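You operate a simulated robot arm through the tools that you are given. There is no shell and no other tool. Be economical: measure what you need, move in short steps, check, and stop when the job is done.

You are at the controls of a simulated robot arm. One attempt, no reset.

TASK
Fetch the blue foam pad and set it on top of the big black case with end handles.

Only the result counts: the job must be done as asked and must still hold three seconds after the hand-in. Knocking over, shifting, dropping, spilling or breaking anything else fails it.

THE ROBOT
A 7-joint arm with a two-finger parallel gripper, fixed in place. Base frame: the origin is at the foot of the arm, x ahead of it, y to its left, z up; the work surface is at about z = 0. Units: mm, degrees, N and s.
With the tool pointing down near the work surface it reaches from about 240 to 620 mm from the base axis. Its first joint turns from -66.0 to 66.0 degrees. Payload 2.6 kg.
Tool frame: the origin (TCP) lies between the finger pads and is the grasp point; the fingertips stand 30 mm ahead of it; z points along the fingers, y is the line along which they close. Largest opening 94 mm; finger width 28, thickness 10; the body of the gripper, 50 by 96 mm, starts 55 mm behind the TCP.
Orientation is that of the tool frame in the base frame, as a unit quaternion [x, y, z, w]. With the fingers straight down and closing along the base's y, the tool's x points along the base's -x, its y along +y and its z along -z.

THE INTERFACE
- The arm moves only by the tool nudge_tool. Its argument "deltas" is one flat list of numbers, 6 for each row, row after row: the shift along the tool's x, y, z in mm, then the turn, a rotation vector about the tool's x, y, z in degrees. In form: [x, y, z, wx, wy, wz, x, y, z, wx, wy, wz, ...]. A call has 1 to 12 rows; each row shifts and turns the commanded pose from where the row before left it, along the tool's axes as they then stand. "hand" is the opening, from 0 (shut) to 1 (fully open), set as the call begins (left out, the last holds). Rows are played at 5 a second. More than 50 mm and 8.6 degrees between two rows, or a gripper value outside its range, and nothing of the call is played. A pose out of reach is approached as far as the arm can. The call stops where the force on the tool passes 40 N (or 10 N more than at its start, if that is more) or the arm is blocked; 0.2 s more then pass. Each finger travels about 72 mm/s and halts on what it meets, pressing with about 34 N; the grip force reading is that of the motor and also rises with nothing between the fingers. The clock runs only during rows and for 0.2 s after the last one: add rows that do not move to give the fingers time. It gives the time, the measured TCP pose, the force on the tool (base axes), the opening and the grip force at its end, in the units of the frame above (readings bear some noise), and new pictures: "pictures" is both (left out), scene, wrist or none.
- Cameras (640 x 400 px; columns grow to the right, rows downward): "scene" is fixed at [39, 435.6, 570.4]; the picture's right is [-0.79, -0.61, 0.00], its down [-0.34, 0.44, -0.83] and it looks along [0.51, -0.66, -0.56] (base axes); focal length 360 px, centre (320, 200). "wrist" rides on the gripper at [-37, 0, -58] in the tool frame; the picture's right is [0.00, -1.00, 0.00], its down [0.97, 0.00, -0.24] and it looks along [0.24, 0.00, 0.97] (tool axes); focal length 218 px, centre (320, 200).
- locate(camera, pixels): for up to 12 pixels [column, row] of the newest picture of that camera ("zoom" is the newest enlarged one), the place [x, y, z] in the base frame of the surface seen there, good to about 3 mm, but the place of the scene camera against the robot may be out by one fixed shift of up to 12 mm in any direction. The clock stands still meanwhile.
- zoom(camera, box): a new picture of the part [left, top, right, bottom] of that camera's present view, enlarged. The clock stands still meanwhile.
- sign_off(): hands the job in; it is judged then, once.

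Work in short steps. Measure before you move; look again where a grasp or a placing could have gone wrong, and mend it. You have 60 turns and 170 pictures in all, those below and enlarged ones among them. Open the gripper and draw the arm clear of the work before you hand the job in, unless the task says otherwise; then end with one line.

The tools are called after "Call:" as name(argument=value, ...) on one line, values as JSON. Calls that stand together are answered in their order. nudge_tool: Moves the arm, as the interface text tells. Its arguments: {"type":"object","properties":{"deltas":{"type":"array"},"hand":{"type":"number"},"pictures":{"type":"string","enum":["both","scene","wrist","none"]}},"required":["deltas"]} The other tools are called the same way: locate (camera, pixels) gives the place of the surface under pixels of a picture; zoom (camera, box) takes an enlarged picture of a part of a camera's view; sign_off () hands the job in.

At the start:

```text
clock: 0.0
tcp_pos: [426.3, -10.4, 344.4]
tcp_rot: [0.0, 1.0, 0.0, 0.0]
ft_force: [-0.2, -0.3, -0.3]
gripper_width: 94.3
finger_force: 0.1
```

scene: 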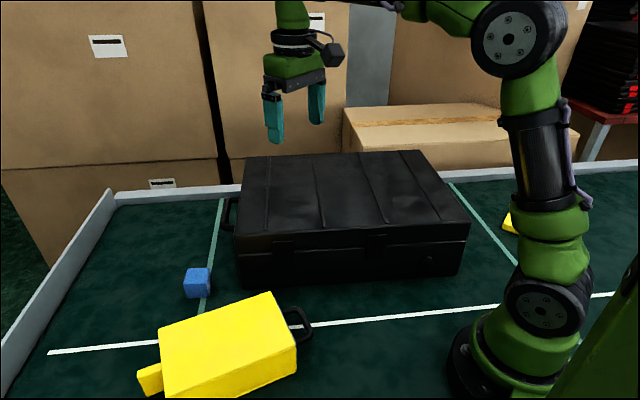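
wrist: 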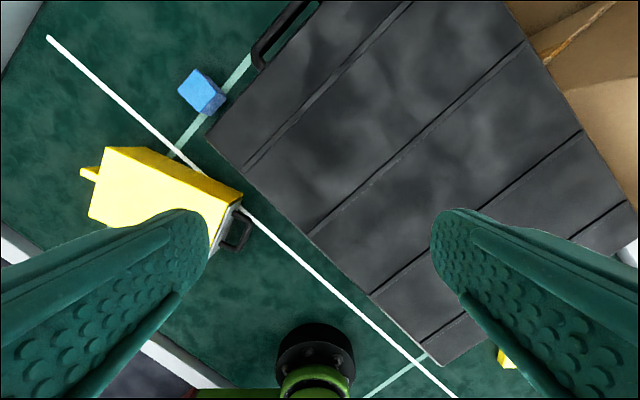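

The blue pad is seen at scene (197,283) and wrist (203,92); the black case fills the centre. I measure both and enlarge the pad.

Call:
locate(camera="wrist", pixels=[[196, 84], [212, 98], [178, 90], [196, 70], [225, 94], [208, 114], [230, 140], [300, 120], [400, 150], [275, 30], [330, 5], [435, 365]])

Call:
locate(camera="scene", pixels=[[197, 274], [197, 290], [186, 268], [207, 268], [184, 296], [208, 294], [245, 158], [420, 152], [468, 220], [238, 235], [300, 200], [229, 213]])

Call:
zoom(camera="wrist", box=[140, 40, 300, 140])

Call:
zoom(camera="scene", box=[140, 230, 268, 310])

```text
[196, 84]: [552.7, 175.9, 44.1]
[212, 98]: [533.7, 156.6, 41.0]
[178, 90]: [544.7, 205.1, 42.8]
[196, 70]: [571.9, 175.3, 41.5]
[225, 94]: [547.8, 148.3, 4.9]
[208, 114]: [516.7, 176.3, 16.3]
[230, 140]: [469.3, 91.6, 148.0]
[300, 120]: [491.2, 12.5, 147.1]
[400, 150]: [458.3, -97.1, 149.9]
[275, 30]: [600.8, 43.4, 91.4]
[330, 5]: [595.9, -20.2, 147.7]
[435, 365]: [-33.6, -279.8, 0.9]
```

```text
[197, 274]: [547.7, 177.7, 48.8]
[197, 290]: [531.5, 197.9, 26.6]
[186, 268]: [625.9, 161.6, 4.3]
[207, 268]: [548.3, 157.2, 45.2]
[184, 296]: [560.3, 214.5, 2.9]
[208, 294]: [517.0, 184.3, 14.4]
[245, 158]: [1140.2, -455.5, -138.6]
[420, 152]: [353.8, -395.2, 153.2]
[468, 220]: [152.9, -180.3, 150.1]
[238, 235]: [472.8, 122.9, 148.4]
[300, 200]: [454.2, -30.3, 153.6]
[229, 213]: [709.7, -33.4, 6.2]
```

```text
4.00 times, centred on (220, 90) of wrist
```

zoom: 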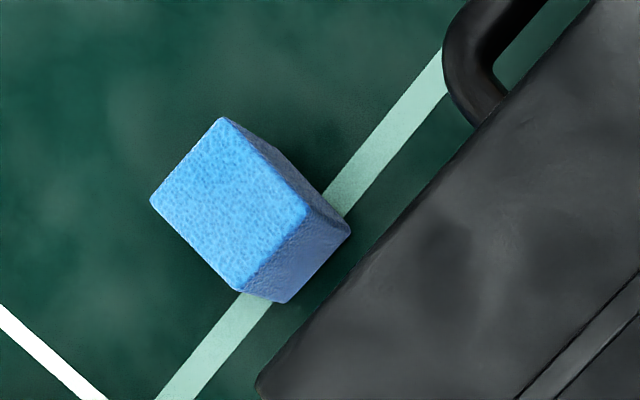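

```text
5.00 times, centred on (204, 270) of scene
```

zoom: 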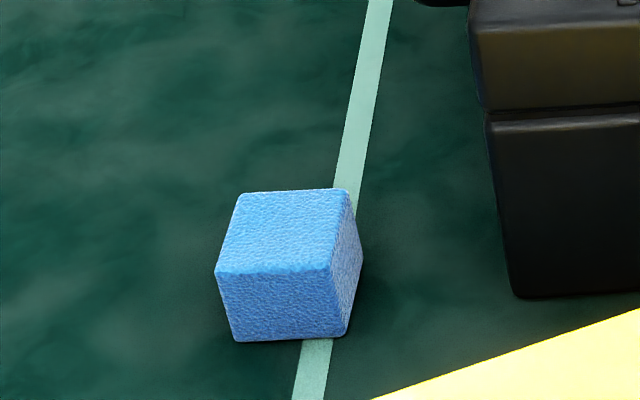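

The pad's top centre is near (543, 176, 43), about 39 mm wide parallel to the case's end and 44 mm across it. I move above it at z≈245 and turn 45° so the fingers close parallel to the case's end.

Call:
nudge_tool(deltas=[-19.5, 30.9, 16.7, 0, 0, 0, -19.5, 30.9, 16.7, 0, 0, 0, -19.5, 30.9, 16.7, 0, 0, 0, -19.5, 30.9, 16.7, 0, 0, 0, -19.5, 30.9, 16.7, 0, 0, 0, -19.5, 30.9, 16.7, 0, 0, 0, 0, 0, 0, 0, 0, -7.5, 0, 0, 0, 0, 0, -7.5, 0, 0, 0, 0, 0, -7.5, 0, 0, 0, 0, 0, -7.5, 0, 0, 0, 0, 0, -7.5, 0, 0, 0, 0, 0, -7.5], hand=1)

```text
clock: 2.6
tcp_pos: [543.5, 175.8, 244.5]
tcp_rot: [-0.384, 0.923, 0.001, 0.0]
ft_force: [0.0, -0.2, 0.7]
gripper_width: 93.7
finger_force: 0.1
```

scene: 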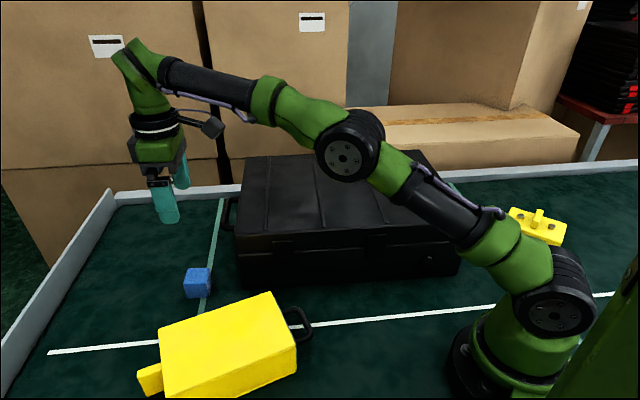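
wrist: 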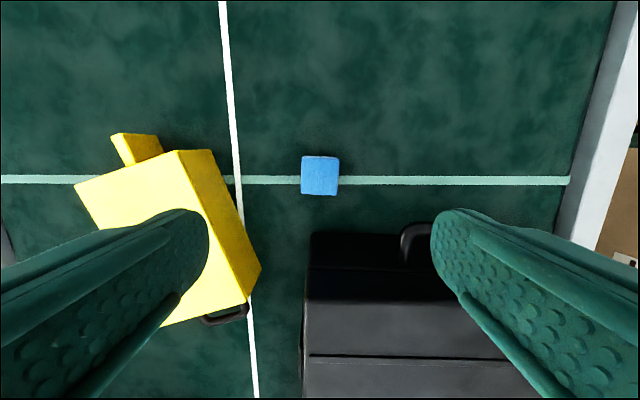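

The pad sits at wrist (320,176), square to the fingers. I measure it and the yellow box's near corner for clearance.

Call:
locate(camera="wrist", pixels=[[304, 160], [337, 160], [304, 191], [337, 191], [320, 176], [210, 155], [215, 165], [240, 200], [258, 268], [315, 236], [330, 330], [406, 235]])

```text
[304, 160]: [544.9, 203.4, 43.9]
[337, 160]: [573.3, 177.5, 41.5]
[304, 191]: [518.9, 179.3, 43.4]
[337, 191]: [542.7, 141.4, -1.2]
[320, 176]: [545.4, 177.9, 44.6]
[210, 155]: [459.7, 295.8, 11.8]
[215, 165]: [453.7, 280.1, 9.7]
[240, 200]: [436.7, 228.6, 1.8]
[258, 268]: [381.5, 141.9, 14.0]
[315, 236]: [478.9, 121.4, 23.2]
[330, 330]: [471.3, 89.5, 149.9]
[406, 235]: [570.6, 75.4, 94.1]
```

Pad centre (545, 177), height about 43, with clear space around. I go straight down to z≈37 with the hand open.

Call:
nudge_tool(deltas=[-2, 0, 40, 0, 0, 0, 0, 0, 40, 0, 0, 0, 0, 0, 40, 0, 0, 0, 0, 0, 35, 0, 0, 0, 0, 0, 30, 0, 0, 0, 0, 0, 22, 0, 0, 0, 0, 0, 0, 0, 0, 0])

```text
clock: 4.0
tcp_pos: [545.6, 177.5, 55.9]
tcp_rot: [-0.378, 0.926, 0.001, 0.004]
ft_force: [-1.8, -1.9, 4.0]
gripper_width: 94.1
finger_force: 0.2
stopped in row 6: the force on the tool passed its limit (the readings are from after the stop); the commanded pose is now the measured one
```

scene: 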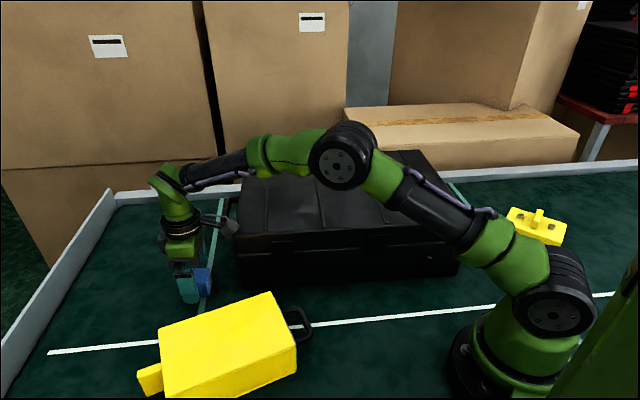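
wrist: 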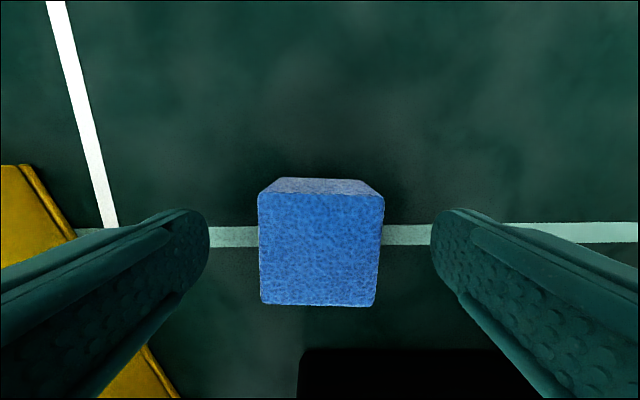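

The descent stopped at z=56 with a contact; the finger tips aren't on the pad in the wrist view. I enlarge the region around scene (225,228), where the wrist's protruding part is near the case.

Call:
zoom(camera="scene", box=[140, 150, 300, 310])

Call:
locate(camera="scene", pixels=[[228, 228], [222, 220], [210, 217], [233, 232], [236, 215], [238, 238]])

```text
2.50 times, centred on (220, 230) of scene
```

zoom: 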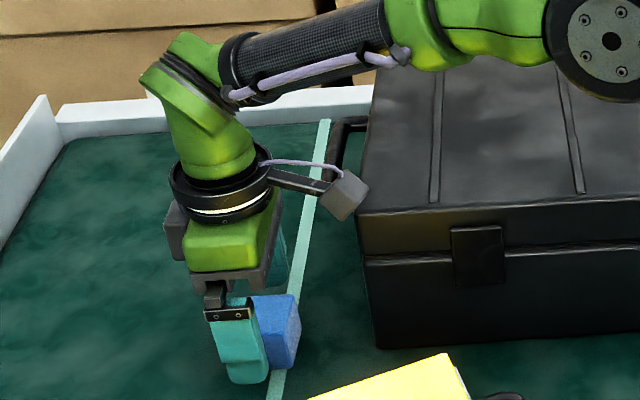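

```text
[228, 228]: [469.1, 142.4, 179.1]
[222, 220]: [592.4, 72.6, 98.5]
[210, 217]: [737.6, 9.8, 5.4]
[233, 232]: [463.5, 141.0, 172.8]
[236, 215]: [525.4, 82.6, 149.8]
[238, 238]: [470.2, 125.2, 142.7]
```

The pod on the wrist's tool +x side (scene ~(226,228)) rests on the case top, so this orientation is no good. I lift 150 mm, then turn 90° so the pod points away from the case.

Call:
nudge_tool(deltas=[0, 0, -40, 0, 0, 0, 0, 0, -40, 0, 0, 0, 0, 0, -40, 0, 0, 0, 0, 0, -40, 0, 0, 0], pictures="scene")

Call:
nudge_tool(deltas=[0, 0, 0, 0, 0, 7.5, 0, 0, 0, 0, 0, 7.5, 0, 0, 0, 0, 0, 7.5, 0, 0, 0, 0, 0, 7.5, 0, 0, 0, 0, 0, 7.5, 0, 0, 0, 0, 0, 7.5, 0, 0, 0, 0, 0, 7.5, 0, 0, 0, 0, 0, 7.5, 0, 0, 0, 0, 0, 7.5, 0, 0, 0, 0, 0, 7.5, 0, 0, 0, 0, 0, 7.5, 0, 0, 0, 0, 0, 7.5])

```text
clock: 5.0
tcp_pos: [543.9, 174.8, 216.9]
tcp_rot: [-0.378, 0.926, 0.0, 0.003]
ft_force: [-0.3, -0.6, 0.3]
gripper_width: 94.2
finger_force: 0.2
```

scene: 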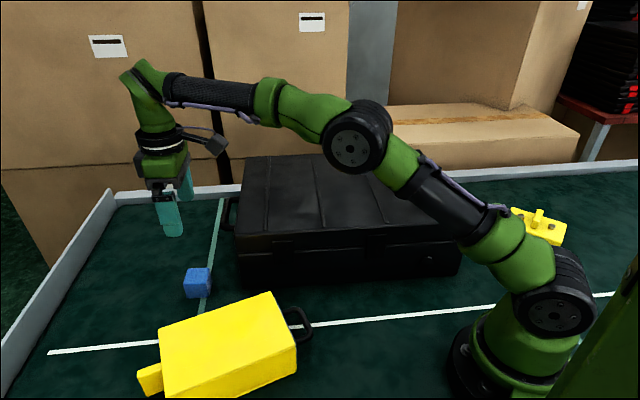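

```text
clock: 7.6
tcp_pos: [544.9, 177.8, 214.2]
tcp_rot: [0.389, 0.921, 0.002, 0.002]
ft_force: [0.0, 0.0, 0.4]
gripper_width: 93.9
finger_force: 0.2
```

scene: 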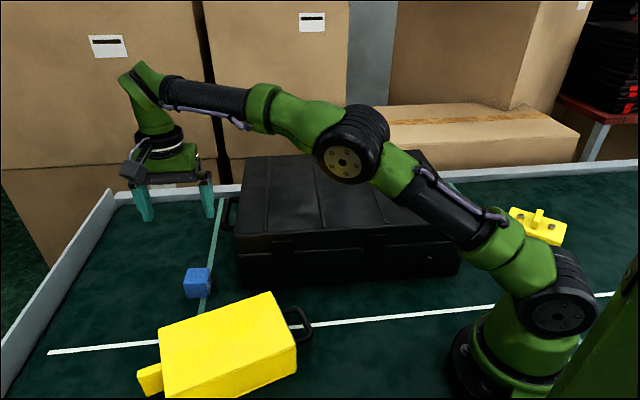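
wrist: 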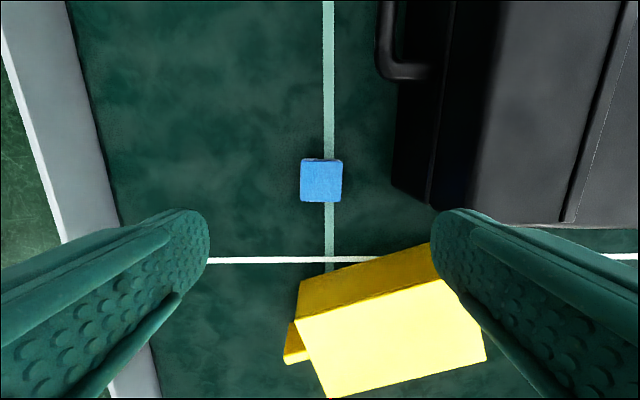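

Pad is centred at wrist (321,180); the pod is now over the yellow box side. I check the yellow box height and the gap to the case wall before descending.

Call:
locate(camera="wrist", pixels=[[304, 163], [338, 163], [304, 198], [338, 198], [321, 180], [310, 320], [400, 320], [420, 265], [395, 180], [410, 190], [400, 72], [500, 200]])

```text
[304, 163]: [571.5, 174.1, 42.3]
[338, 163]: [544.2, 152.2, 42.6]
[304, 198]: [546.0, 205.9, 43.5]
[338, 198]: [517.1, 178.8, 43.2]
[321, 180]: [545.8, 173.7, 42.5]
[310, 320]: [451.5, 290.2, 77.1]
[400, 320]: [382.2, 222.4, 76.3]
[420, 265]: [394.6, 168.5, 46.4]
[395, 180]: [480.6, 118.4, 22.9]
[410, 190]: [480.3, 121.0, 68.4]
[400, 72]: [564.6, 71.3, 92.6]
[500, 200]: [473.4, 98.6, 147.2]
```

Yellow top is 77 mm and the pod stays above ~130; the case wall is 86 mm from the pad centre against 57 for the open finger. I descend to z≈36.

Call:
nudge_tool(deltas=[0, 0, 40, 0, 0, 0, 0, 0, 40, 0, 0, 0, 0, 0, 40, 0, 0, 0, 0, 0, 30, 0, 0, 0, 0, 0, 16, 0, 0, 0, 0, 0, 12, 0, 0, 0, 0, 0, 0, 0, 0, 0])

```text
clock: 9.2
tcp_pos: [545.4, 178.3, 33.3]
tcp_rot: [0.387, 0.922, 0.002, 0.002]
ft_force: [-0.3, 0.0, -0.2]
gripper_width: 94.0
finger_force: 0.0
```

scene: 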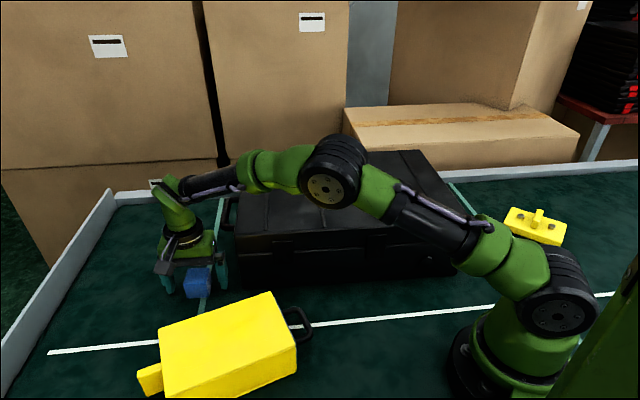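
wrist: 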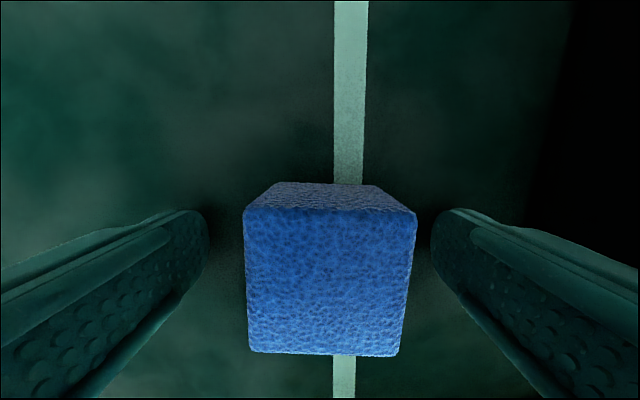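

The pad is between the fingers, about 2.5 mm toward the right (column 330) and 4 mm toward tool -x. I centre on it and close.

Call:
nudge_tool(deltas=[-3, -2.5, 0, 0, 0, 0], pictures="none")

Call:
nudge_tool(deltas=[0, 0, 0, 0, 0, 0, 0, 0, 0, 0, 0, 0, 0, 0, 0, 0, 0, 0, 0, 0, 0, 0, 0, 0, 0, 0, 0, 0, 0, 0], hand=0)

```text
clock: 9.6
tcp_pos: [546.5, 173.5, 34.6]
tcp_rot: [0.387, 0.922, 0.003, 0.002]
ft_force: [0.1, 0.2, -0.9]
gripper_width: 94.0
finger_force: 0.1
```

```text
clock: 10.8
tcp_pos: [547.1, 174.6, 35.3]
tcp_rot: [0.388, 0.922, 0.003, 0.002]
ft_force: [-0.1, 0.2, -0.1]
gripper_width: 47.4
finger_force: 34.7
```

scene: 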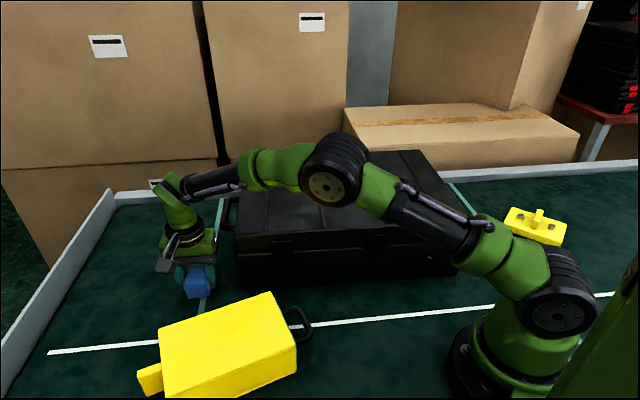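
wrist: 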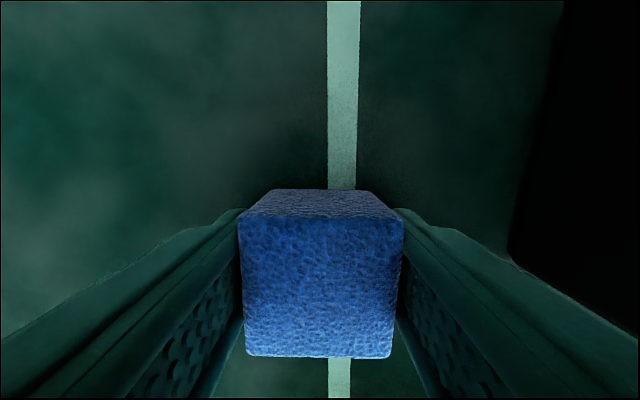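

Gripped at 47 mm with 35 N. I lift 190 mm and look.

Call:
nudge_tool(deltas=[0, 0, -20, 0, 0, 0, 0, 0, -30, 0, 0, 0, 0, 0, -35, 0, 0, 0, 0, 0, -35, 0, 0, 0, 0, 0, -35, 0, 0, 0, 0, 0, -35, 0, 0, 0])

```text
clock: 12.2
tcp_pos: [543.4, 172.1, 223.6]
tcp_rot: [0.388, 0.922, 0.002, 0.002]
ft_force: [-0.7, -0.1, 0.0]
gripper_width: 47.7
finger_force: 34.0
```

scene: 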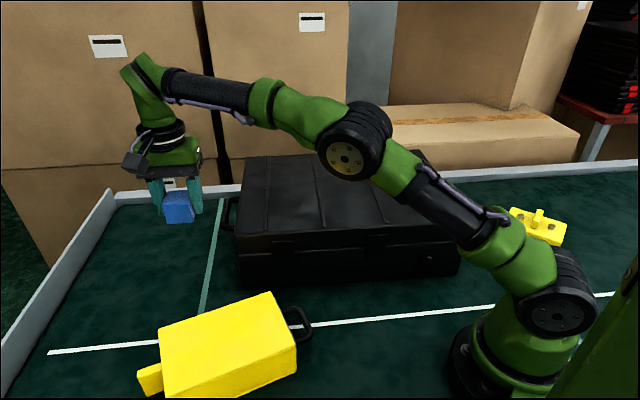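
wrist: 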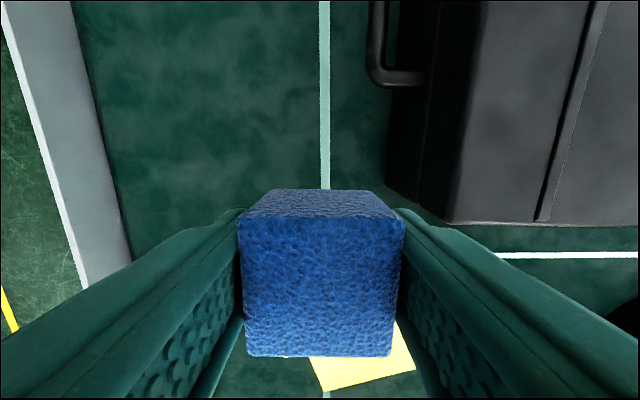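

The pad is firmly held. I locate the flat panel of the case top between grooves, around scene (295,190), for the placing point.

Call:
zoom(camera="scene", box=[220, 140, 380, 260])

Call:
locate(camera="scene", pixels=[[268, 190], [322, 190], [295, 190], [250, 190], [295, 210], [295, 170], [268, 212], [325, 212], [242, 165], [240, 230]])

```text
3.33 times, centred on (300, 200) of scene
```

zoom: 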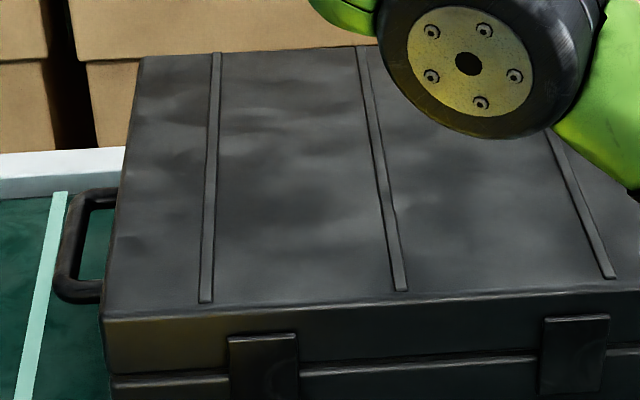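

```text
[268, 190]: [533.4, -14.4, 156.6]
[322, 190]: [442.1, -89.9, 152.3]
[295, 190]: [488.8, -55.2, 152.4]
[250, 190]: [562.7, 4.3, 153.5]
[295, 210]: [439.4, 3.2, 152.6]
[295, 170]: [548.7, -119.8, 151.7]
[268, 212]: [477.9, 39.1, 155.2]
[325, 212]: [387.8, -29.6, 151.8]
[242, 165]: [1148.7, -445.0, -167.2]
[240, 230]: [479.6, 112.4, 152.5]
```

Panel centre between the ribs lies near (472,-30), top z≈149 (robot frame). I carry the pad there level, its bottom about 40 mm above the case.

Call:
nudge_tool(deltas=[-15.8, -32, 0, 0, 0, 0, -15.8, -32, 0, 0, 0, 0, -15.8, -32, 0, 0, 0, 0, -15.8, -32, 0, 0, 0, 0, -15.8, -32, 0, 0, 0, 0, -15.8, -32, 0, 0, 0, 0, 0, 0, 0, 0, 0, 0])

```text
clock: 13.8
tcp_pos: [471.8, -29.4, 225.7]
tcp_rot: [0.388, 0.922, 0.002, 0.003]
ft_force: [1.0, 0.3, -1.2]
gripper_width: 47.8
finger_force: 33.8
```

scene: 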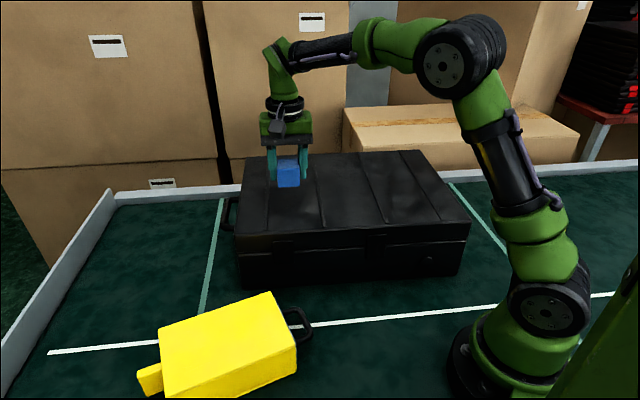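
wrist: 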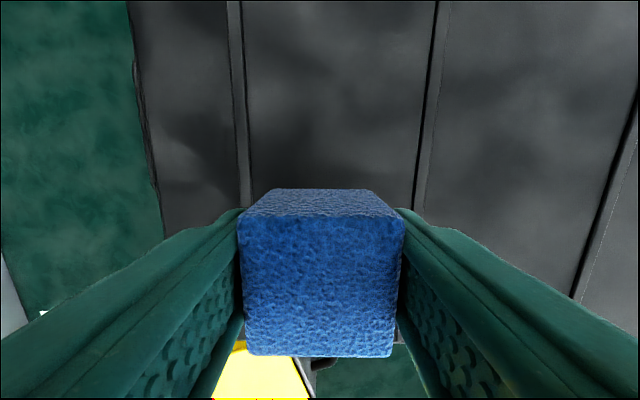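

The pad is over the panel between the ribs (columns 248 and 415, so about 6 mm to the right of centre). I shift that and lower to about 3 mm above contact (TCP z≈187).

Call:
nudge_tool(deltas=[0, -6, 15, 0, 0, 0, 0, 0, 15, 0, 0, 0, 0, 0, 9, 0, 0, 0, 0, 0, 0, 0, 0, 0])

Call:
zoom(camera="scene", box=[230, 120, 358, 220])

```text
clock: 14.8
tcp_pos: [470.0, -32.4, 185.3]
tcp_rot: [0.387, 0.922, 0.002, 0.001]
ft_force: [0.3, -0.6, 0.0]
gripper_width: 47.7
finger_force: 34.0
```

scene: 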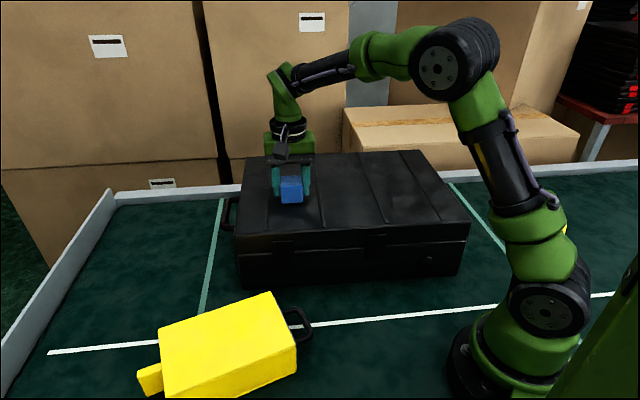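
wrist: 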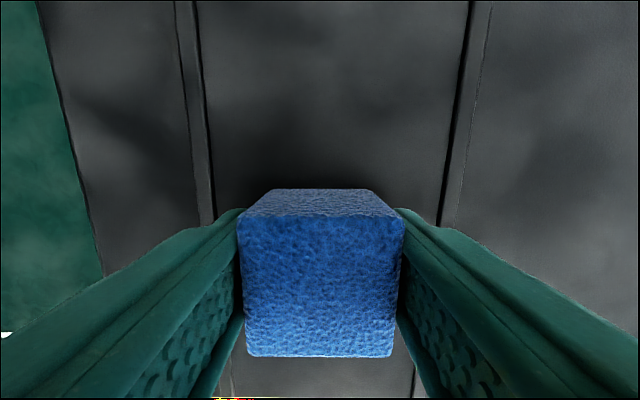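

```text
4.00 times, centred on (294, 170) of scene
```

zoom: 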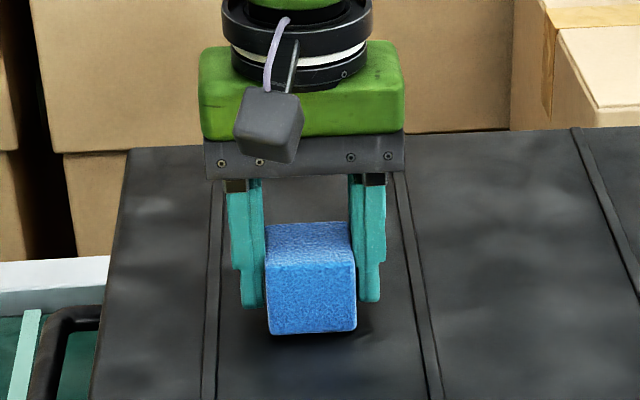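

The pad hovers just above the panel. I lower by small steps watching the force.

Call:
nudge_tool(deltas=[0, 0, 1, 0, 0, 0, 0, 0, 1, 0, 0, 0, 0, 0, 0, 0, 0, 0], pictures="none")

```text
clock: 15.6
tcp_pos: [470.5, -32.5, 183.9]
tcp_rot: [0.388, 0.922, 0.002, 0.002]
ft_force: [0.0, -0.9, 2.3]
gripper_width: 47.8
finger_force: 34.1
```

Slight upward force (2.3 N) suggests first contact; one more millimetre to confirm.

Call:
nudge_tool(deltas=[0, 0, 1, 0, 0, 0, 0, 0, 0, 0, 0, 0])

Call:
zoom(camera="scene", box=[230, 120, 358, 220])

```text
clock: 16.2
tcp_pos: [470.5, -32.9, 183.1]
tcp_rot: [0.387, 0.922, 0.003, 0.003]
ft_force: [-0.5, -0.2, 11.2]
gripper_width: 47.9
finger_force: 34.4
```

scene: 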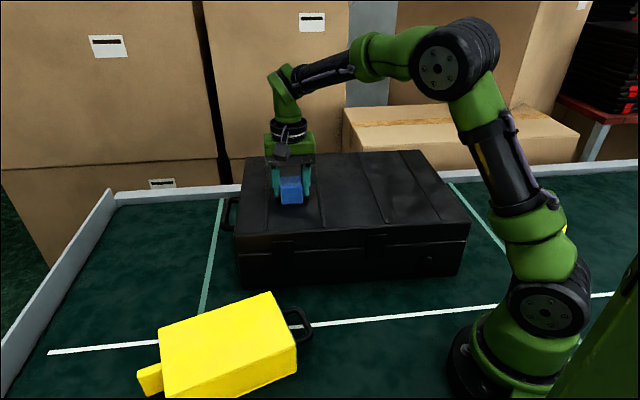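
wrist: 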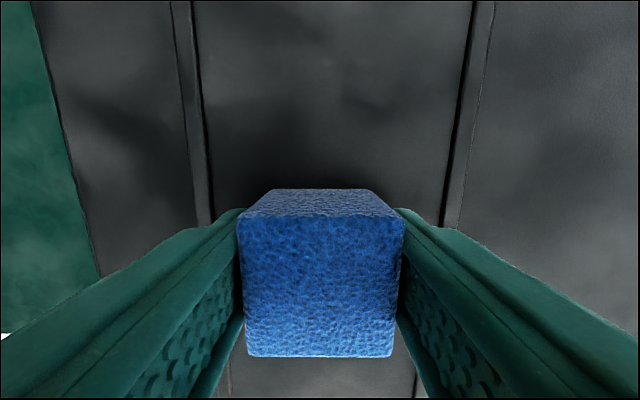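

```text
4.00 times, centred on (294, 170) of scene
```

zoom: 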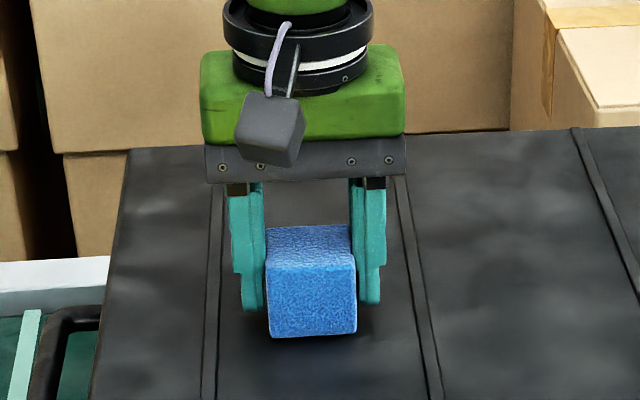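

Contact is confirmed at 11 N. I open to 75% (staying inside the ribs) and wait.

Call:
nudge_tool(deltas=[0, 0, 0, 0, 0, 0, 0, 0, 0, 0, 0, 0, 0, 0, 0, 0, 0, 0, 0, 0, 0, 0, 0, 0], hand=0.75)

```text
clock: 17.2
tcp_pos: [469.6, -33.3, 182.8]
tcp_rot: [0.387, 0.922, 0.002, 0.003]
ft_force: [0.3, 0.2, 0.0]
gripper_width: 70.7
finger_force: 0.1
```

scene: 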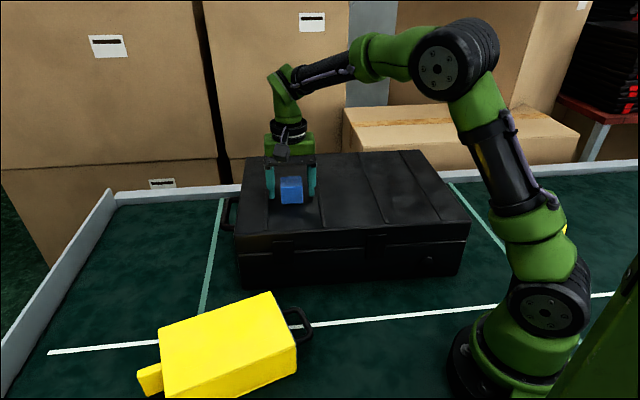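
wrist: 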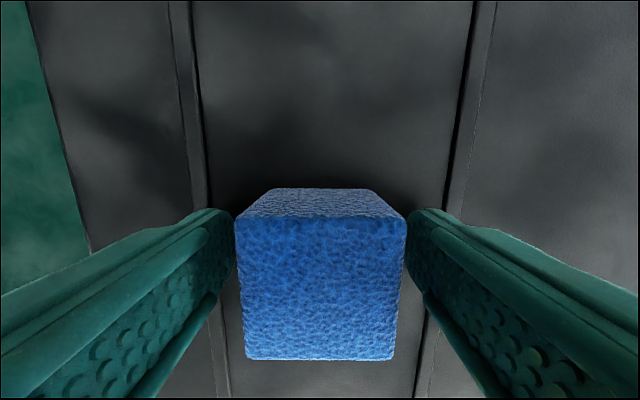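

The pad stands free between the open fingers. I raise the arm straight up 160 mm.

Call:
nudge_tool(deltas=[0, 0, -15, 0, 0, 0, 0, 0, -25, 0, 0, 0, 0, 0, -40, 0, 0, 0, 0, 0, -40, 0, 0, 0, 0, 0, -40, 0, 0, 0, 0, 0, 0, 0, 0, 0])

```text
clock: 18.6
tcp_pos: [470.5, -38.5, 345.0]
tcp_rot: [0.388, 0.922, 0.003, 0.002]
ft_force: [0.3, -0.4, -0.3]
gripper_width: 70.6
finger_force: 0.0
```

scene: 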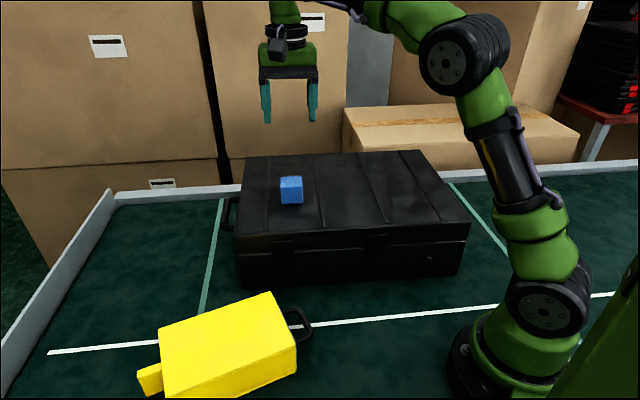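
wrist: 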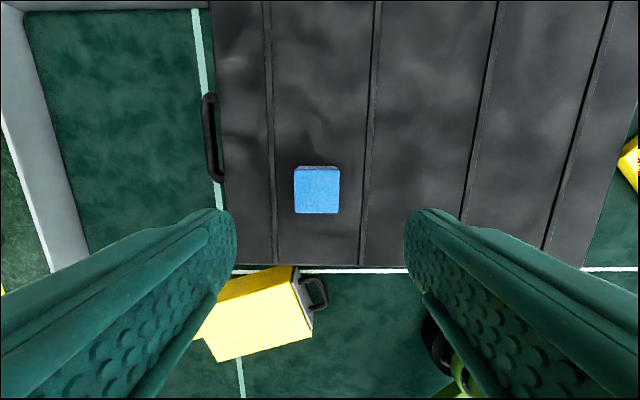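

The pad rests flat on the case between the ribs (scene (291,190)), the arm is clear, and nothing else has moved. I hand in.

Call:
sign_off()

```text
The job is handed in.
```

The blue foam pad is resting flat on top of the big black case, the gripper is open and the arm is clear; on the first descent the wrist briefly touched the case top, but the pictures show nothing moved.
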